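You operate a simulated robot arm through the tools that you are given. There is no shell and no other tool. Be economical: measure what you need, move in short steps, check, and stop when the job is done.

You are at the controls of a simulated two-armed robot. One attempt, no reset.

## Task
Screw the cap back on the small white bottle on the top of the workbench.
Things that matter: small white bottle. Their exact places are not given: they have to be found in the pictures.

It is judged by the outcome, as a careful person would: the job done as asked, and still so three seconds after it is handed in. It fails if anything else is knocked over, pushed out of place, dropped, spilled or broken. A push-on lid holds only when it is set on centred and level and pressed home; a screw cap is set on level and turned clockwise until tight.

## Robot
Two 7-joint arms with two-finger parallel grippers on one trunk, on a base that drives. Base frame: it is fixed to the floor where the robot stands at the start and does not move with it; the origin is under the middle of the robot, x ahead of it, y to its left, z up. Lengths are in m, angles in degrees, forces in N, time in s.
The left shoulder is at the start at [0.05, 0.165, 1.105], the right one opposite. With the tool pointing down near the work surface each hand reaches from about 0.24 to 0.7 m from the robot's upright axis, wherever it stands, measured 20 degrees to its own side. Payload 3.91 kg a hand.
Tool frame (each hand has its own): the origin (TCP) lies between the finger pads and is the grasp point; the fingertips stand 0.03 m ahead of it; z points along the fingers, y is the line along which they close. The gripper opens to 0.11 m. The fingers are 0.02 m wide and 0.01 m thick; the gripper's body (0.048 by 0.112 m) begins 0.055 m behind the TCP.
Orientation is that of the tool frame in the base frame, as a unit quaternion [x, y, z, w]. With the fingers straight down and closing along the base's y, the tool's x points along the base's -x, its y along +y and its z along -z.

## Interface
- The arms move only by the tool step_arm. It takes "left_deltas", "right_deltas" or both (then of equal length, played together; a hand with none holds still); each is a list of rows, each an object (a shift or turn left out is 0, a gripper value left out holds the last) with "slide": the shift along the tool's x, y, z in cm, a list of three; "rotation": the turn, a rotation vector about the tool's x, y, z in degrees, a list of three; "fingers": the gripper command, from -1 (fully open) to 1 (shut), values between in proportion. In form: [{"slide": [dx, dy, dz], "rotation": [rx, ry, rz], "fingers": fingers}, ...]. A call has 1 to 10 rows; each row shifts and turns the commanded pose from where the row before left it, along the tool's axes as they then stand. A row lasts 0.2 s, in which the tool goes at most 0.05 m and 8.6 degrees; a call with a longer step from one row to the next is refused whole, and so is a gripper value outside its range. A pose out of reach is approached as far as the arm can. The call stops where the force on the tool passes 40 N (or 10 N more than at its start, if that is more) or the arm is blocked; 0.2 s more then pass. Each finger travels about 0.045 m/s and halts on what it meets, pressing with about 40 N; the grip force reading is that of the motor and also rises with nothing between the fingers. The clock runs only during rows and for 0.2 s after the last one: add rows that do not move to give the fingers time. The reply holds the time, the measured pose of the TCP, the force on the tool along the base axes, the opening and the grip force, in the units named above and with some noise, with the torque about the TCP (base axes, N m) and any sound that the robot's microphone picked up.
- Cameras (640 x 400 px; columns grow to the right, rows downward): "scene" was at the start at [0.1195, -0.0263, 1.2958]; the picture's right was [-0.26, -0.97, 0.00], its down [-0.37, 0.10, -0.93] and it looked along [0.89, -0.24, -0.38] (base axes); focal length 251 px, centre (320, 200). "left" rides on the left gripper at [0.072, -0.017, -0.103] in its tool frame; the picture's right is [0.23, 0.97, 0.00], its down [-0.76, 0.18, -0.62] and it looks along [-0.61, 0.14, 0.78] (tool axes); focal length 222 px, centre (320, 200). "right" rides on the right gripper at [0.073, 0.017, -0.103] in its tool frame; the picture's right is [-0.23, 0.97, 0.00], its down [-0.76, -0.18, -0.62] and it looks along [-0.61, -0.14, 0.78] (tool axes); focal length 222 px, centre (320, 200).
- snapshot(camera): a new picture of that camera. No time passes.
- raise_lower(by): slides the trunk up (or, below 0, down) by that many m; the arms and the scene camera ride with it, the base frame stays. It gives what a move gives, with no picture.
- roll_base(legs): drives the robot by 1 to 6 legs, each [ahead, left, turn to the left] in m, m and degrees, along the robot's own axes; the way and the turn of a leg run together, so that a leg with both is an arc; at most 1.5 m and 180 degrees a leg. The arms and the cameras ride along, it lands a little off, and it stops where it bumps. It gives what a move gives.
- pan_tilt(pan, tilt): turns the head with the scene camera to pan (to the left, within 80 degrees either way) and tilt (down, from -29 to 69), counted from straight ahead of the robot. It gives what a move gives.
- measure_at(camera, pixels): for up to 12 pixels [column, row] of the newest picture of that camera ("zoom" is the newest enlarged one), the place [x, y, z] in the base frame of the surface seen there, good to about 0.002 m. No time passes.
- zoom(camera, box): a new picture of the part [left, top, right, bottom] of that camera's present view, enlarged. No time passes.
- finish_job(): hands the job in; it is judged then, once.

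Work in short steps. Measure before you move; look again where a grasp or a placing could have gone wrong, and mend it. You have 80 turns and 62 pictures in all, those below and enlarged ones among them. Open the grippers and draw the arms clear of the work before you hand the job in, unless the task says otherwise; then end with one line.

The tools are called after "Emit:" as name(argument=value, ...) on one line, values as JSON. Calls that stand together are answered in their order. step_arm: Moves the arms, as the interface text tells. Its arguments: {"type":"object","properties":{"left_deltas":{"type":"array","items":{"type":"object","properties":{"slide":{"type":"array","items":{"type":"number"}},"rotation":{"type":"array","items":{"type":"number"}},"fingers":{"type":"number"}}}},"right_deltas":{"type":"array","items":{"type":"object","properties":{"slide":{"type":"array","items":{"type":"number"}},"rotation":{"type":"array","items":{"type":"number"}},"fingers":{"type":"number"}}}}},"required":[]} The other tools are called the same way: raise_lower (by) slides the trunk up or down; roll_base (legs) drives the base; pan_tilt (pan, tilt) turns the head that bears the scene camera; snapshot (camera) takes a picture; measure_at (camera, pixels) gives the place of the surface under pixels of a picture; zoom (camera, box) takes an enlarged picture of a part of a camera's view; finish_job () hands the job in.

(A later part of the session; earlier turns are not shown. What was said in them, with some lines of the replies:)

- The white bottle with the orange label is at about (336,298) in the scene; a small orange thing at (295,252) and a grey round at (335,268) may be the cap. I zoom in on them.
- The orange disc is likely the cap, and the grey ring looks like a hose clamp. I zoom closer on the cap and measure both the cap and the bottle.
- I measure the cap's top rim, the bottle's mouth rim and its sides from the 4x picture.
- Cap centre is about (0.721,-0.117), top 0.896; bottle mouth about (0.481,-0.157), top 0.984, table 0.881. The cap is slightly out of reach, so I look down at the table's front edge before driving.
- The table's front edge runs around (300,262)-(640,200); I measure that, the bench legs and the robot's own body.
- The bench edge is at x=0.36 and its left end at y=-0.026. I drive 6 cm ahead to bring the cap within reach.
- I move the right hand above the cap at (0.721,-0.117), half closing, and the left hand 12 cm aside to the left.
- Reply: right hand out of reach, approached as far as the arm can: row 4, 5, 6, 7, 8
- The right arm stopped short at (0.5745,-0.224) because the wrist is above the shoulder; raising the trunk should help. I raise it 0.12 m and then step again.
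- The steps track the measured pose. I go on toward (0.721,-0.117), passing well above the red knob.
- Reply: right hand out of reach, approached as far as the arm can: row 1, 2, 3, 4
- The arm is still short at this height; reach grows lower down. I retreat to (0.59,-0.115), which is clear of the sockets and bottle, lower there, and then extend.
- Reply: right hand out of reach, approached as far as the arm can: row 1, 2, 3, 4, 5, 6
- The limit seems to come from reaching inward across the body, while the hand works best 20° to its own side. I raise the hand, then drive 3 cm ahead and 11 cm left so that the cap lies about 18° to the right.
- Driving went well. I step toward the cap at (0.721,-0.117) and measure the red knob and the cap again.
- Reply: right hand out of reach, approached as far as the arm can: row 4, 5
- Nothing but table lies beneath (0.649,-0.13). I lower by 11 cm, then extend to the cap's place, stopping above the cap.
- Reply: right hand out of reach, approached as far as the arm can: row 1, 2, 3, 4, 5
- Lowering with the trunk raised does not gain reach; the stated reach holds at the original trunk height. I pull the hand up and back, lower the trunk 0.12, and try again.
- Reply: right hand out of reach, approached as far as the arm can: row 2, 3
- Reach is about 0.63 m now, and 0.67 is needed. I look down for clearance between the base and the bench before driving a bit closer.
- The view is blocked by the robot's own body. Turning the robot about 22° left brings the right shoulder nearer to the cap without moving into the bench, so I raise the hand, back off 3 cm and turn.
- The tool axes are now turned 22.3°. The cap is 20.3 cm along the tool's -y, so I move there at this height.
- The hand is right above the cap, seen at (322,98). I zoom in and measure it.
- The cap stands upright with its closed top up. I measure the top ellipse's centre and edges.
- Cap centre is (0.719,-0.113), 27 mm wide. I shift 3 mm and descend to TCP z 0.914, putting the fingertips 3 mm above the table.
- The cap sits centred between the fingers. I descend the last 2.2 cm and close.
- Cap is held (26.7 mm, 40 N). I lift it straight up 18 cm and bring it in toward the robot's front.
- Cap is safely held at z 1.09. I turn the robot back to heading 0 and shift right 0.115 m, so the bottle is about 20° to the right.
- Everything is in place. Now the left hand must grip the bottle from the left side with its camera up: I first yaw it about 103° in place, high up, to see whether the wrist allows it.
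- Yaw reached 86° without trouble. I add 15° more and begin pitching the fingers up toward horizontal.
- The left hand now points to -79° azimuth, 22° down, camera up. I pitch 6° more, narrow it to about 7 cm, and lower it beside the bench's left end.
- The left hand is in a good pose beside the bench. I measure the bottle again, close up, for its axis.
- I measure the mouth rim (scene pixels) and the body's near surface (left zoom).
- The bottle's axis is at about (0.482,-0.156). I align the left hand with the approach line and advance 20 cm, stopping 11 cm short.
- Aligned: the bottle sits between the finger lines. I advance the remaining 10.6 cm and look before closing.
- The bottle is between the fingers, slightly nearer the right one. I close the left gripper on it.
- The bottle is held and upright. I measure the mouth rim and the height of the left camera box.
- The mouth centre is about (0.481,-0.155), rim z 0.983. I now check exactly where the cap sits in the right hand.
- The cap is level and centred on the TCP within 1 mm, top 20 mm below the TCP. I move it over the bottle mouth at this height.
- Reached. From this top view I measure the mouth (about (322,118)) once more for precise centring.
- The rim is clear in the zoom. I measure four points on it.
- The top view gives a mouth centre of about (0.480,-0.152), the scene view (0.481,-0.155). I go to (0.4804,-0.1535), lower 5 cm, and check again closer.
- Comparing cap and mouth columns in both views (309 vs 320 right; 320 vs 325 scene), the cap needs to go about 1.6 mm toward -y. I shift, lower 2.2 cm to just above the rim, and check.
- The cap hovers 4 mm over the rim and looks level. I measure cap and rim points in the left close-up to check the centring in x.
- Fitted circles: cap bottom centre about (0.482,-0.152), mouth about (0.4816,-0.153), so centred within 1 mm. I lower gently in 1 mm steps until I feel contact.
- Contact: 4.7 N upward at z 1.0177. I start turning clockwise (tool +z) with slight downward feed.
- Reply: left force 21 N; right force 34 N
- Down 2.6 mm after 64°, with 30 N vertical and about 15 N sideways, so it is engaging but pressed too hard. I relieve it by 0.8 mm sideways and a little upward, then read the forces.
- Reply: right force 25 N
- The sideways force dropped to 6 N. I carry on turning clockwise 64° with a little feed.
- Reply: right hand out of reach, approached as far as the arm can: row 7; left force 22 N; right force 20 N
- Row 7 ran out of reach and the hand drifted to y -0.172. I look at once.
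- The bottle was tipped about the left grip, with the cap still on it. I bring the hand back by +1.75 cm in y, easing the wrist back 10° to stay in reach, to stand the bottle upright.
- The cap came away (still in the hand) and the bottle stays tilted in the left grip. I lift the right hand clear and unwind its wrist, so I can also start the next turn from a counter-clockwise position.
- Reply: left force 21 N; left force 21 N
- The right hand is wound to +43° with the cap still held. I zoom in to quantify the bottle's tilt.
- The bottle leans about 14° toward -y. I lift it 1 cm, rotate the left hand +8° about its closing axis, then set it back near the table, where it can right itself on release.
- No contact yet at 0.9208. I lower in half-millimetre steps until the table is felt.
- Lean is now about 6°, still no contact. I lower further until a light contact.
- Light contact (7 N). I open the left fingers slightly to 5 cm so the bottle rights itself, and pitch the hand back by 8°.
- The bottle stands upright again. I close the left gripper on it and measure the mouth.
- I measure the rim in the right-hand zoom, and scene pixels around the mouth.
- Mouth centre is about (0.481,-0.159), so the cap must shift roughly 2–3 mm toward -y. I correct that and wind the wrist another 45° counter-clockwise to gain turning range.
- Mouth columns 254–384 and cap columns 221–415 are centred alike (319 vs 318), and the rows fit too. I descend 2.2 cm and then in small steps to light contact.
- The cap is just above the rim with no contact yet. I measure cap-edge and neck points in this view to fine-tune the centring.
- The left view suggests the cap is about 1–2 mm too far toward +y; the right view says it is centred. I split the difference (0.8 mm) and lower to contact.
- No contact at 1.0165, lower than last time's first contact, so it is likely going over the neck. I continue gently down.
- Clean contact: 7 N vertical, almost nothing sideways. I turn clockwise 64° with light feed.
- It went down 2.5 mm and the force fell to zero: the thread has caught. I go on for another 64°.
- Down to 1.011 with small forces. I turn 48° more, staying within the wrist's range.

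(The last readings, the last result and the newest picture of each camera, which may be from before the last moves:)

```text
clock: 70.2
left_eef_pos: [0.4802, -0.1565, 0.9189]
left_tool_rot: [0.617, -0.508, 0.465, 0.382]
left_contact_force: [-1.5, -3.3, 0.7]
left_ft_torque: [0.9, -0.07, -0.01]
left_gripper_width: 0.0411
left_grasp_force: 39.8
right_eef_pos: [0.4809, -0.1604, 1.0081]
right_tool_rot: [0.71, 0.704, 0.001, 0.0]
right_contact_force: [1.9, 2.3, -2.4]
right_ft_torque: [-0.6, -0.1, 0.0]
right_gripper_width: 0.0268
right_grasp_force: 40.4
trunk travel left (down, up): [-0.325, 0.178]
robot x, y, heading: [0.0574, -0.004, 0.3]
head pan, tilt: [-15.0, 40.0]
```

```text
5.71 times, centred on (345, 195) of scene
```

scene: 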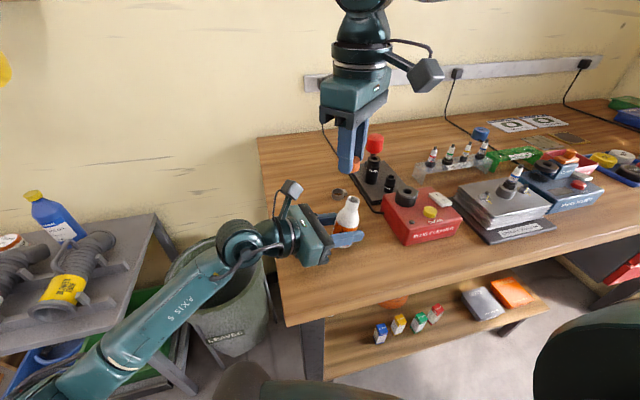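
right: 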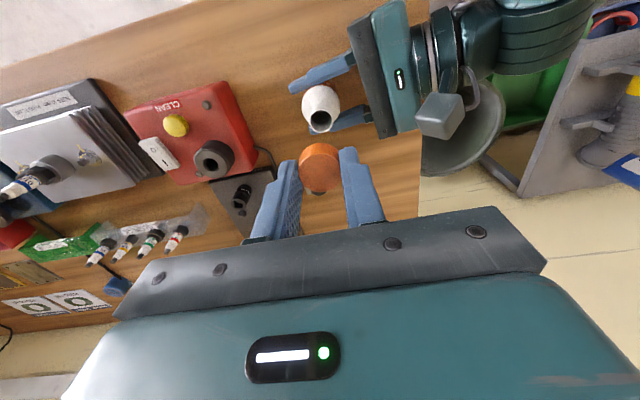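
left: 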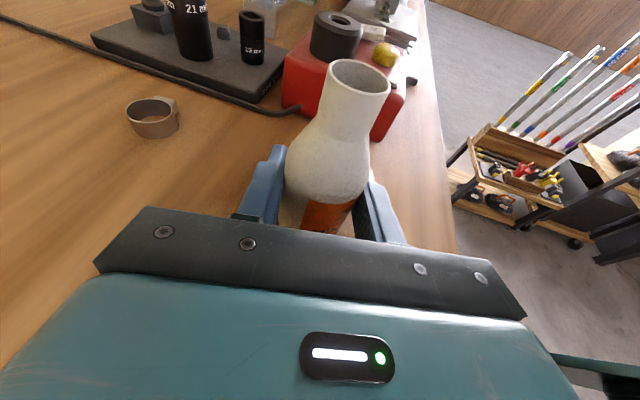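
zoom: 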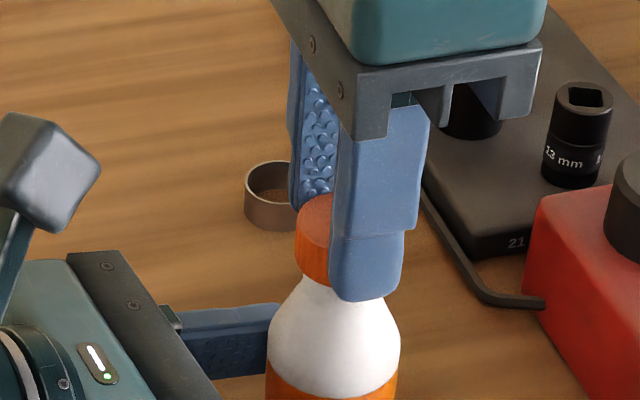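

Cap is well down on the neck after 176° and the bottle stands straight. I open slightly to 5 cm, check that the cap stays, and wind the wrist back.

Emit:
step_arm(right_deltas=[{"fingers": 0.09}, {}, {}, {"rotation": [0, 0, -8.5]}, {"rotation": [0, 0, -8.5]}, {"rotation": [0, 0, -8.5]}, {"rotation": [0, 0, -8.5]}, {"rotation": [0, 0, -8.5]}, {"rotation": [0, 0, -8.5]}, {"rotation": [0, 0, -8.5]}])

Emit:
step_arm(right_deltas=[{"rotation": [0, 0, -8.5]}, {"rotation": [0, 0, -8.5]}, {"rotation": [0, 0, -8.5]}, {"rotation": [0, 0, -8.5]}, {"rotation": [0, 0, -8.5]}, {"rotation": [0, 0, -8.5]}, {"rotation": [0, 0, -8.5]}, {"rotation": [0, 0, -8.5]}, {"rotation": [0, 0, -8.5]}, {"rotation": [0, 0, -8.5]}])

Emit:
zoom(camera="right", box=[270, 105, 370, 195])

```text
clock: 72.4
left_eef_pos: [0.4815, -0.1571, 0.9175]
left_tool_rot: [0.618, -0.507, 0.464, 0.382]
left_contact_force: [-1.3, -0.8, -0.6]
left_ft_torque: [-0.01, 0.0, 0.02]
left_gripper_width: 0.0411
left_grasp_force: 40.0
right_eef_pos: [0.4804, -0.1609, 1.0101]
right_tool_rot: [0.266, 0.964, 0.0, 0.0]
right_contact_force: [0.1, -0.5, -0.2]
right_ft_torque: [0.01, -0.01, -0.01]
right_gripper_width: 0.05
right_grasp_force: 0.1
trunk travel left (down, up): [-0.325, 0.178]
robot x, y, heading: [0.0586, -0.0032, 0.1]
head pan, tilt: [-15.0, 40.0]
```

```text
clock: 74.6
left_eef_pos: [0.4813, -0.1567, 0.9183]
left_tool_rot: [0.617, -0.508, 0.464, 0.382]
left_contact_force: [-0.7, 0.2, 0.6]
left_ft_torque: [0.05, -0.02, 0.01]
left_gripper_width: 0.0412
left_grasp_force: 39.8
right_eef_pos: [0.4809, -0.1603, 1.0087]
right_tool_rot: [-0.455, 0.89, 0.0, 0.001]
right_contact_force: [-0.2, 0.6, 0.3]
right_ft_torque: [0.03, -0.01, -0.01]
right_gripper_width: 0.0501
right_grasp_force: 0.1
trunk travel left (down, up): [-0.325, 0.178]
robot x, y, heading: [0.0623, -0.0094, 0.3]
head pan, tilt: [-15.0, 40.0]
```

```text
4.44 times, centred on (320, 150) of right
```

zoom: 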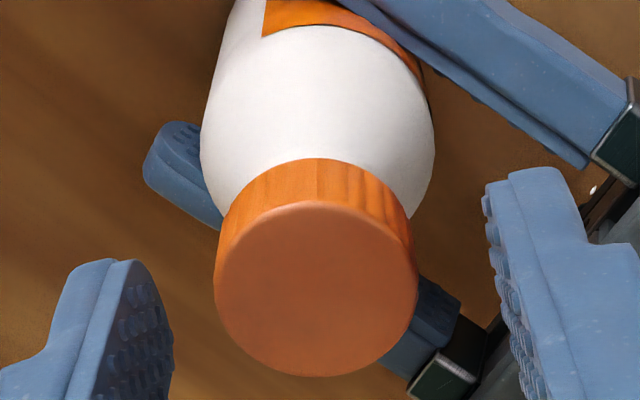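

The cap sits level on the bottle. I note its top height, regrip, and continue turning clockwise.

Emit:
measure_at(camera="zoom", pixels=[[316, 290], [240, 290], [390, 290], [316, 350], [316, 225]])

Emit:
step_arm(right_deltas=[{"fingers": 1}, {}, {}, {"rotation": [0, 0, 8]}, {"slide": [0, 0, 0.02], "rotation": [0, 0, 8]}, {"slide": [0, 0, 0.02], "rotation": [0, 0, 8]}, {"slide": [0, 0, 0.02], "rotation": [0, 0, 8]}, {"slide": [0, 0, 0.02], "rotation": [0, 0, 8]}, {"slide": [0, 0, 0.02], "rotation": [0, 0, 8]}, {"slide": [0, 0, 0.02], "rotation": [0, 0, 8]}])

```text
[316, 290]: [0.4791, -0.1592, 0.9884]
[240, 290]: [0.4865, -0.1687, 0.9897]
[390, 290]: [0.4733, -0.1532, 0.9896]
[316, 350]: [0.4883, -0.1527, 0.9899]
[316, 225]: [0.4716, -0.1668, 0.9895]
```

```text
clock: 76.8
left_eef_pos: [0.4807, -0.1568, 0.9193]
left_tool_rot: [0.617, -0.508, 0.464, 0.382]
left_contact_force: [-2.7, 1.9, -0.9]
left_ft_torque: [-0.11, -0.18, 0.0]
left_gripper_width: 0.0411
left_grasp_force: 39.6
right_eef_pos: [0.4825, -0.1608, 1.0086]
right_tool_rot: [0.018, 1.0, 0.0, 0.001]
right_contact_force: [3.5, -2.0, 0.6]
right_ft_torque: [-0.07, -0.16, -0.02]
right_gripper_width: 0.0273
right_grasp_force: 40.0
trunk travel left (down, up): [-0.325, 0.178]
robot x, y, heading: [0.0581, -0.0033, 0.2]
head pan, tilt: [-15.0, 40.0]
```

Cap top is at 0.9895, with about 4 mm likely still to go. I continue turning 80°.

Emit:
step_arm(right_deltas=[{"slide": [0, 0, 0.03], "rotation": [0, 0, 8.3]}, {"slide": [0, 0, 0.03], "rotation": [0, 0, 8.3]}, {"slide": [0, 0, 0.03], "rotation": [0, 0, 8.3]}, {"slide": [0, 0, 0.03], "rotation": [0, 0, 8.3]}, {"slide": [0, 0, 0.03], "rotation": [0, 0, 8.3]}, {"slide": [0, 0, 0.03], "rotation": [0, 0, 8.3]}, {"slide": [0, 0, 0.03], "rotation": [0, 0, 8.3]}, {"slide": [0, 0, 0.03], "rotation": [0, 0, 8.3]}, {"slide": [0, 0, 0.03], "rotation": [0, 0, 8.3]}, {"slide": [0, 0, 0.03], "rotation": [0, 0, 8.3]}])

```text
clock: 79.0
left_eef_pos: [0.4804, -0.1553, 0.9178]
left_tool_rot: [0.618, -0.507, 0.464, 0.382]
left_contact_force: [-6.3, 8.0, -14.0]
left_ft_torque: [-0.56, -0.14, 0.01]
left_gripper_width: 0.041
left_grasp_force: 39.8
right_eef_pos: [0.4812, -0.1603, 1.0063]
right_tool_rot: [0.676, 0.737, 0.001, 0.001]
right_contact_force: [4.9, -9.2, 17.7]
right_ft_torque: [-0.31, -0.15, -0.01]
right_gripper_width: 0.0267
right_grasp_force: 40.2
trunk travel left (down, up): [-0.325, 0.178]
robot x, y, heading: [0.0621, -0.0063, 0.2]
head pan, tilt: [-15.0, 40.0]
```

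Down to 1.0063 with 18 N of resistance; the turning torque is still low. I release, rewind the wrist, and regrip for another turn.

Emit:
step_arm(right_deltas=[{"fingers": 0.09}, {}, {}, {"rotation": [0, 0, -8.5]}, {"rotation": [0, 0, -8.5]}, {"rotation": [0, 0, -8.5]}, {"rotation": [0, 0, -8.5]}, {"rotation": [0, 0, -8.5]}, {"rotation": [0, 0, -8.5]}, {"rotation": [0, 0, -8.5]}])

Emit:
step_arm(right_deltas=[{"rotation": [0, 0, -8.5]}, {"rotation": [0, 0, -8.5]}, {"rotation": [0, 0, -8.5]}, {"rotation": [0, 0, -8.5]}, {"rotation": [0, 0, -8.5]}, {"rotation": [0, 0, -8.5]}, {"rotation": [0, 0, -8.5]}, {"rotation": [0, 0, -8.5]}, {"rotation": [0, 0, -8.5]}, {"rotation": [0, 0, -8.5]}])

Emit:
zoom(camera="right", box=[270, 105, 370, 195])

Emit:
measure_at(camera="zoom", pixels=[[316, 290], [240, 290], [390, 290], [316, 350], [316, 225]])

```text
clock: 81.2
left_eef_pos: [0.4818, -0.156, 0.9184]
left_tool_rot: [0.617, -0.507, 0.465, 0.382]
left_contact_force: [-0.6, 0.3, -0.7]
left_ft_torque: [0.03, -0.01, -0.03]
left_gripper_width: 0.041
left_grasp_force: 40.3
right_eef_pos: [0.4816, -0.1605, 1.0053]
right_tool_rot: [0.218, 0.976, 0.001, 0.0]
right_contact_force: [0.8, 0.0, 0.1]
right_ft_torque: [0.01, 0.03, 0.01]
right_gripper_width: 0.0501
right_grasp_force: 0.0
trunk travel left (down, up): [-0.325, 0.178]
robot x, y, heading: [0.0595, -0.0055, -0.3]
head pan, tilt: [-15.0, 40.0]
```

```text
clock: 83.4
left_eef_pos: [0.4812, -0.1574, 0.9188]
left_tool_rot: [0.617, -0.507, 0.464, 0.382]
left_contact_force: [0.4, -0.5, -1.1]
left_ft_torque: [0.02, 0.02, 0.01]
left_gripper_width: 0.0411
left_grasp_force: 40.5
right_eef_pos: [0.4811, -0.1611, 1.0057]
right_tool_rot: [-0.497, 0.868, -0.001, 0.0]
right_contact_force: [-0.2, 0.6, 0.2]
right_ft_torque: [-0.02, 0.0, 0.01]
right_gripper_width: 0.0502
right_grasp_force: 0.0
trunk travel left (down, up): [-0.325, 0.178]
robot x, y, heading: [0.063, -0.0044, 0.1]
head pan, tilt: [-15.0, 40.0]
```

```text
4.44 times, centred on (320, 150) of right
```

zoom: 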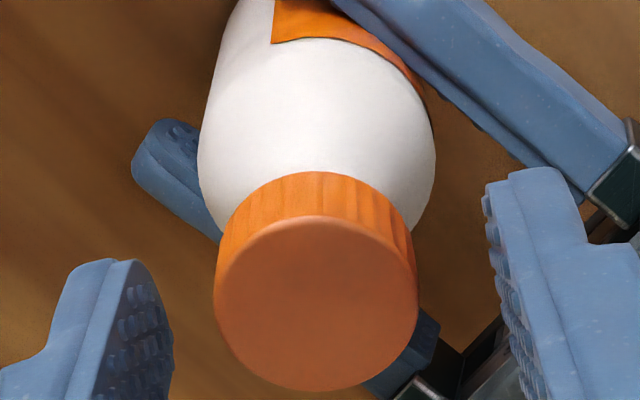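

```text
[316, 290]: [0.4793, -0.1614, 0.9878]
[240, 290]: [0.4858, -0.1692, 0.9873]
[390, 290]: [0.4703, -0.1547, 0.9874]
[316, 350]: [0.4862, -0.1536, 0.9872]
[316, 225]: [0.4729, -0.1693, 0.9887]
```

Cap top is now 0.9875, still level. I regrip and turn further, watching the torque.

Emit:
step_arm(right_deltas=[{"fingers": 1}, {}, {}, {"rotation": [0, 0, 8.3]}, {"slide": [0, 0, 0.02], "rotation": [0, 0, 8.3]}, {"slide": [0, 0, 0.02], "rotation": [0, 0, 8.3]}, {"slide": [0, 0, 0.02], "rotation": [0, 0, 8.3]}, {"slide": [0, 0, 0.02], "rotation": [0, 0, 8.3]}, {"slide": [0, 0, 0.02], "rotation": [0, 0, 8.3]}, {"slide": [0, 0, 0.02], "rotation": [0, 0, 8.3]}])

Emit:
step_arm(right_deltas=[{"slide": [0, 0, 0.02], "rotation": [0, 0, 8.3]}, {"slide": [0, 0, 0.02], "rotation": [0, 0, 8.3]}, {"slide": [0, 0, 0.02], "rotation": [0, 0, 8.3]}, {"slide": [0, 0, 0.02], "rotation": [0, 0, 8.3]}, {"slide": [0, 0, 0.02], "rotation": [0, 0, 8.3]}, {"slide": [0, 0, 0.02], "rotation": [0, 0, 8.3]}, {"slide": [0, 0, 0.02], "rotation": [0, 0, 8.3]}])

```text
clock: 85.6
left_eef_pos: [0.4814, -0.1552, 0.9189]
left_tool_rot: [0.617, -0.507, 0.465, 0.383]
left_contact_force: [0.3, 0.7, -1.4]
left_ft_torque: [0.07, 0.12, 0.0]
left_gripper_width: 0.041
left_grasp_force: 39.8
right_eef_pos: [0.4804, -0.1605, 1.0048]
right_tool_rot: [-0.011, 1.0, 0.0, 0.0]
right_contact_force: [-0.5, -0.1, 0.8]
right_ft_torque: [-0.01, -0.07, 0.0]
right_gripper_width: 0.0271
right_grasp_force: 40.4
trunk travel left (down, up): [-0.325, 0.178]
robot x, y, heading: [0.0572, -0.0024, -0.1]
head pan, tilt: [-15.0, 40.0]
```

```text
clock: 87.2
left_eef_pos: [0.4815, -0.1572, 0.9186]
left_tool_rot: [0.617, -0.507, 0.465, 0.382]
left_contact_force: [3.5, -7.8, -5.8]
left_ft_torque: [0.57, 0.2, 0.03]
left_gripper_width: 0.0409
left_grasp_force: 40.2
right_eef_pos: [0.4822, -0.1607, 1.0034]
right_tool_rot: [0.476, 0.88, 0.0, 0.001]
right_contact_force: [-2.7, 9.0, 4.1]
right_ft_torque: [0.21, 0.14, 0.0]
right_gripper_width: 0.0275
right_grasp_force: 39.9
trunk travel left (down, up): [-0.325, 0.178]
robot x, y, heading: [0.0607, -0.0018, 0.1]
head pan, tilt: [-15.0, 40.0]
```

Still advancing freely (1.0034). I turn 33° more, then rewind and regrip.

Emit:
step_arm(right_deltas=[{"slide": [0, 0, 0.02], "rotation": [0, 0, 8.3]}, {"slide": [0, 0, 0.02], "rotation": [0, 0, 8.3]}, {"slide": [0, 0, 0.02], "rotation": [0, 0, 8.3]}, {"slide": [0, 0, 0.02], "rotation": [0, 0, 8.3]}, {}])

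Emit:
step_arm(right_deltas=[{"fingers": 0.09}, {}, {}, {"rotation": [0, 0, -8.5]}, {"rotation": [0, 0, -8.5]}, {"rotation": [0, 0, -8.5]}, {"rotation": [0, 0, -8.5]}, {"rotation": [0, 0, -8.5]}, {"rotation": [0, 0, -8.5]}, {"rotation": [0, 0, -8.5]}])

Emit:
step_arm(right_deltas=[{"rotation": [0, 0, -8.5]}, {"rotation": [0, 0, -8.5]}, {"rotation": [0, 0, -8.5]}, {"rotation": [0, 0, -8.5]}, {"rotation": [0, 0, -8.5]}, {"rotation": [0, 0, -8.5]}, {"rotation": [0, 0, -8.5]}, {"rotation": [0, 0, -8.5]}, {"rotation": [0, 0, -8.5]}, {"rotation": [0, 0, -8.5]}])

Emit:
zoom(camera="right", box=[270, 105, 370, 195])

Emit:
measure_at(camera="zoom", pixels=[[316, 290], [240, 290], [390, 290], [316, 350], [316, 235]])

```text
clock: 88.4
left_eef_pos: [0.4816, -0.1556, 0.918]
left_tool_rot: [0.618, -0.507, 0.465, 0.381]
left_contact_force: [-1.8, 5.7, -6.8]
left_ft_torque: [-0.22, -0.12, -0.36]
left_gripper_width: 0.0411
left_grasp_force: 39.8
right_eef_pos: [0.4811, -0.1604, 1.0013]
right_tool_rot: [0.707, 0.707, 0.0, 0.002]
right_contact_force: [2.6, -5.7, 8.0]
right_ft_torque: [-0.18, 0.0, 0.35]
right_gripper_width: 0.0267
right_grasp_force: 39.5
trunk travel left (down, up): [-0.325, 0.178]
robot x, y, heading: [0.06, -0.0058, 0.0]
head pan, tilt: [-15.0, 40.0]
```

```text
clock: 90.6
left_eef_pos: [0.4804, -0.1573, 0.9172]
left_tool_rot: [0.617, -0.507, 0.465, 0.382]
left_contact_force: [-0.6, -0.5, -1.1]
left_ft_torque: [0.0, -0.01, -0.01]
left_gripper_width: 0.0411
left_grasp_force: 40.0
right_eef_pos: [0.4827, -0.1595, 1.0021]
right_tool_rot: [0.261, 0.965, 0.0, 0.0]
right_contact_force: [-0.7, 0.0, 0.8]
right_ft_torque: [0.03, 0.01, 0.0]
right_gripper_width: 0.0498
right_grasp_force: 0.0
trunk travel left (down, up): [-0.325, 0.178]
robot x, y, heading: [0.0607, -0.0052, 0.1]
head pan, tilt: [-15.0, 40.0]
```

```text
clock: 92.8
left_eef_pos: [0.4806, -0.1557, 0.9191]
left_tool_rot: [0.617, -0.508, 0.464, 0.382]
left_contact_force: [-0.5, 0.3, -1.1]
left_ft_torque: [0.03, -0.02, -0.02]
left_gripper_width: 0.041
left_grasp_force: 39.8
right_eef_pos: [0.482, -0.1591, 1.002]
right_tool_rot: [-0.459, 0.888, 0.0, 0.0]
right_contact_force: [-0.2, -0.3, 0.5]
right_ft_torque: [0.0, -0.02, -0.02]
right_gripper_width: 0.0499
right_grasp_force: 0.0
trunk travel left (down, up): [-0.325, 0.178]
robot x, y, heading: [0.0625, -0.0018, 0.1]
head pan, tilt: [-15.0, 40.0]
```

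```text
4.44 times, centred on (320, 150) of right
```

zoom: 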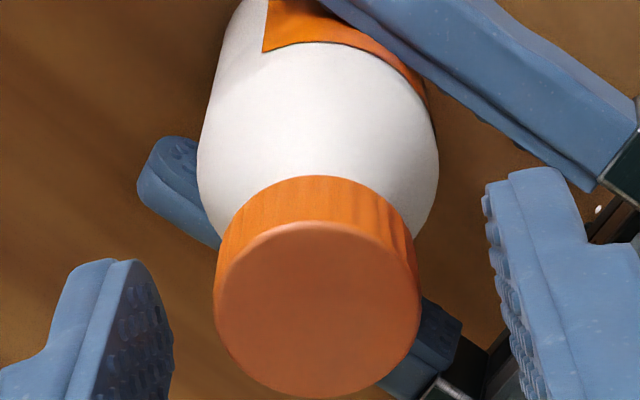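

```text
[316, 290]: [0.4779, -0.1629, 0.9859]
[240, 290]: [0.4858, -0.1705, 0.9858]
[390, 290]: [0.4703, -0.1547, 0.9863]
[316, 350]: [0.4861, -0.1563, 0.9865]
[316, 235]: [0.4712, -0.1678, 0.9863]
```

A turning torque of 0.35 N·m appeared at the end: the cap is nearly tight (top 0.986). I regrip and tighten once more, step by step.

Emit:
step_arm(right_deltas=[{"fingers": 1}, {}, {}, {"rotation": [0, 0, 6]}, {"rotation": [0, 0, 6]}, {"rotation": [0, 0, 6]}, {}])

```text
clock: 94.4
left_eef_pos: [0.4814, -0.1561, 0.9194]
left_tool_rot: [0.617, -0.507, 0.465, 0.382]
left_contact_force: [-2.7, -0.6, -0.3]
left_ft_torque: [0.03, -0.16, -0.8]
left_gripper_width: 0.0414
left_grasp_force: 40.3
right_eef_pos: [0.4823, -0.1595, 1.0023]
right_tool_rot: [-0.315, 0.949, 0.0, -0.001]
right_contact_force: [2.3, 0.3, 0.1]
right_ft_torque: [-0.02, -0.06, 0.78]
right_gripper_width: 0.0269
right_grasp_force: 39.7
trunk travel left (down, up): [-0.325, 0.178]
robot x, y, heading: [0.0598, -0.0026, 0.3]
head pan, tilt: [-15.0, 40.0]
```

Torque is up to 0.78 N·m, so it is tightening. I turn 12° more to see whether it levels off.

Emit:
step_arm(right_deltas=[{"rotation": [0, 0, 6]}, {"rotation": [0, 0, 6]}, {}])

```text
clock: 95.2
left_eef_pos: [0.4814, -0.1563, 0.9188]
left_tool_rot: [0.617, -0.507, 0.465, 0.382]
left_contact_force: [2.3, -1.5, -0.5]
left_ft_torque: [0.07, 0.08, -0.62]
left_gripper_width: 0.0415
left_grasp_force: 40.4
right_eef_pos: [0.4824, -0.1592, 1.0005]
right_tool_rot: [-0.213, 0.977, 0.0, 0.0]
right_contact_force: [-1.0, -0.2, -0.5]
right_ft_torque: [0.01, 0.04, 0.61]
right_gripper_width: 0.0279
right_grasp_force: 40.2
trunk travel left (down, up): [-0.325, 0.178]
robot x, y, heading: [0.0606, -0.0039, 0.0]
head pan, tilt: [-15.0, 40.0]
```

The torque has levelled at 0.6–0.8 N·m: the cap is tight and the grip now slips. I open the right hand, rise straight up, and look.

Emit:
step_arm(right_deltas=[{"fingers": -0.1}, {}, {}, {}, {"slide": [0, 0, -3]}, {"slide": [0, 0, -4]}, {"slide": [0, 0, -4]}])

Emit:
zoom(camera="scene", box=[300, 170, 390, 260])

```text
clock: 96.8
left_eef_pos: [0.4804, -0.1573, 0.9184]
left_tool_rot: [0.617, -0.508, 0.464, 0.382]
left_contact_force: [0.1, -0.3, -0.3]
left_ft_torque: [0.0, 0.04, 0.01]
left_gripper_width: 0.0411
left_grasp_force: 39.6
right_eef_pos: [0.4816, -0.1578, 1.1124]
right_tool_rot: [-0.213, 0.977, 0.001, 0.0]
right_contact_force: [-0.6, 0.0, 0.2]
right_ft_torque: [-0.01, -0.01, 0.03]
right_gripper_width: 0.0606
right_grasp_force: 0.1
trunk travel left (down, up): [-0.325, 0.178]
robot x, y, heading: [0.0586, -0.0056, 0.1]
head pan, tilt: [-15.0, 40.0]
```

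```text
4.44 times, centred on (345, 215) of scene
```

zoom: 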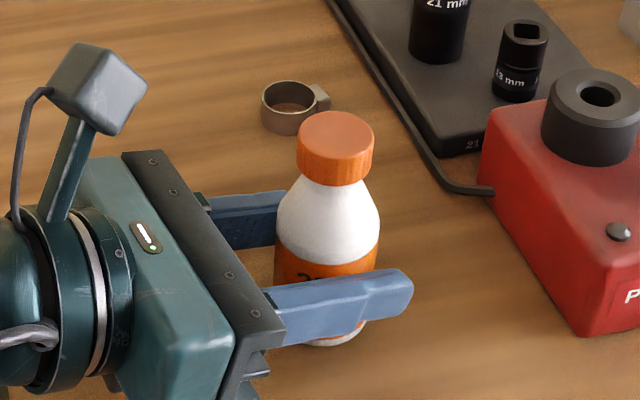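

The cap sits level and low on the upright bottle. I open the left hand (with the bottle on the table) and withdraw it straight back along its axis.

Emit:
step_arm(left_deltas=[{"fingers": 0.1}, {}, {"fingers": -0.3}, {}, {"slide": [0, 0, -2]}, {"slide": [0, 0, -4]}, {"slide": [0, 0, -4]}, {"slide": [0, 0, -4]}, {"slide": [0, 0, -4]}, {"slide": [0, 0, -4]}], right_deltas=[{}, {}, {}, {}, {}, {"slide": [0, -2, -2]}, {"slide": [0, -3, -2]}, {"slide": [0, -3, 0]}, {"slide": [0, -3, 0]}, {"slide": [0, -3, 0]}])

Emit:
snapshot(camera="scene")

Emit:
zoom(camera="scene", box=[300, 170, 390, 260])

```text
clock: 99.0
left_eef_pos: [0.4403, 0.0514, 0.9793]
left_tool_rot: [0.617, -0.507, 0.465, 0.382]
left_contact_force: [-0.6, -0.1, -0.5]
left_ft_torque: [-0.01, -0.03, 0.02]
left_gripper_width: 0.0714
left_grasp_force: 0.0
right_eef_pos: [0.5386, -0.2869, 1.1511]
right_tool_rot: [-0.214, 0.977, 0.0, 0.0]
right_contact_force: [-0.6, 0.9, 0.0]
right_ft_torque: [0.0, 0.02, 0.0]
right_gripper_width: 0.0606
right_grasp_force: 0.0
trunk travel left (down, up): [-0.325, 0.178]
robot x, y, heading: [0.0593, -0.0082, 0.0]
head pan, tilt: [-15.0, 40.0]
```

```text
6 pictures are left
```

scene: 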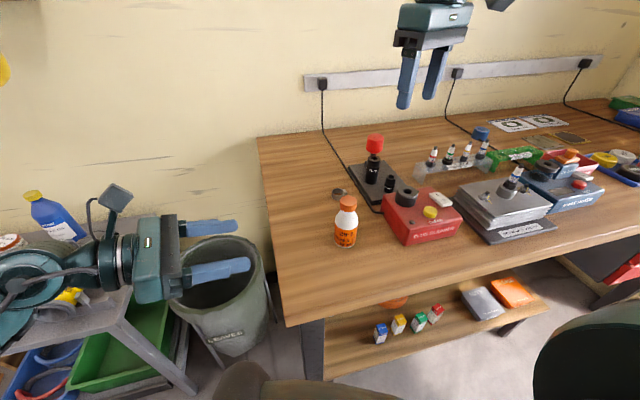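

```text
4.44 times, centred on (345, 215) of scene
```

zoom: 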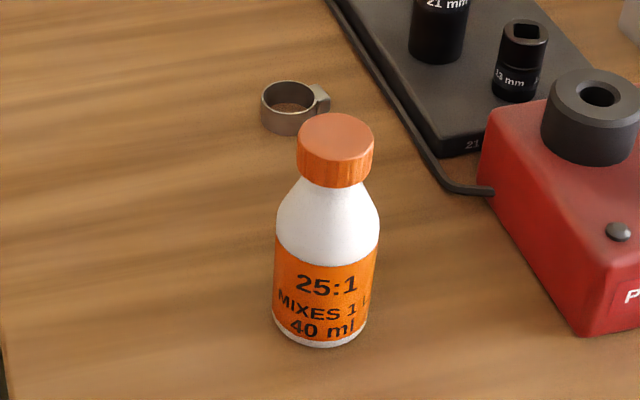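

The bottle stands upright at (346,222) with its cap level and tight. Both hands are open and clear of the work, and nothing else has moved, so I hand the job in.

Emit:
finish_job()

```text
The job is handed in.
```

The cap is screwed back onto the small white bottle, level and turned clockwise until the torque levelled off at 0.6–0.8 N·m; the bottle stands upright near its original spot on the workbench, after it tipped about 14° in the gripper on a first attempt and I set it straight and re-threaded the cap.
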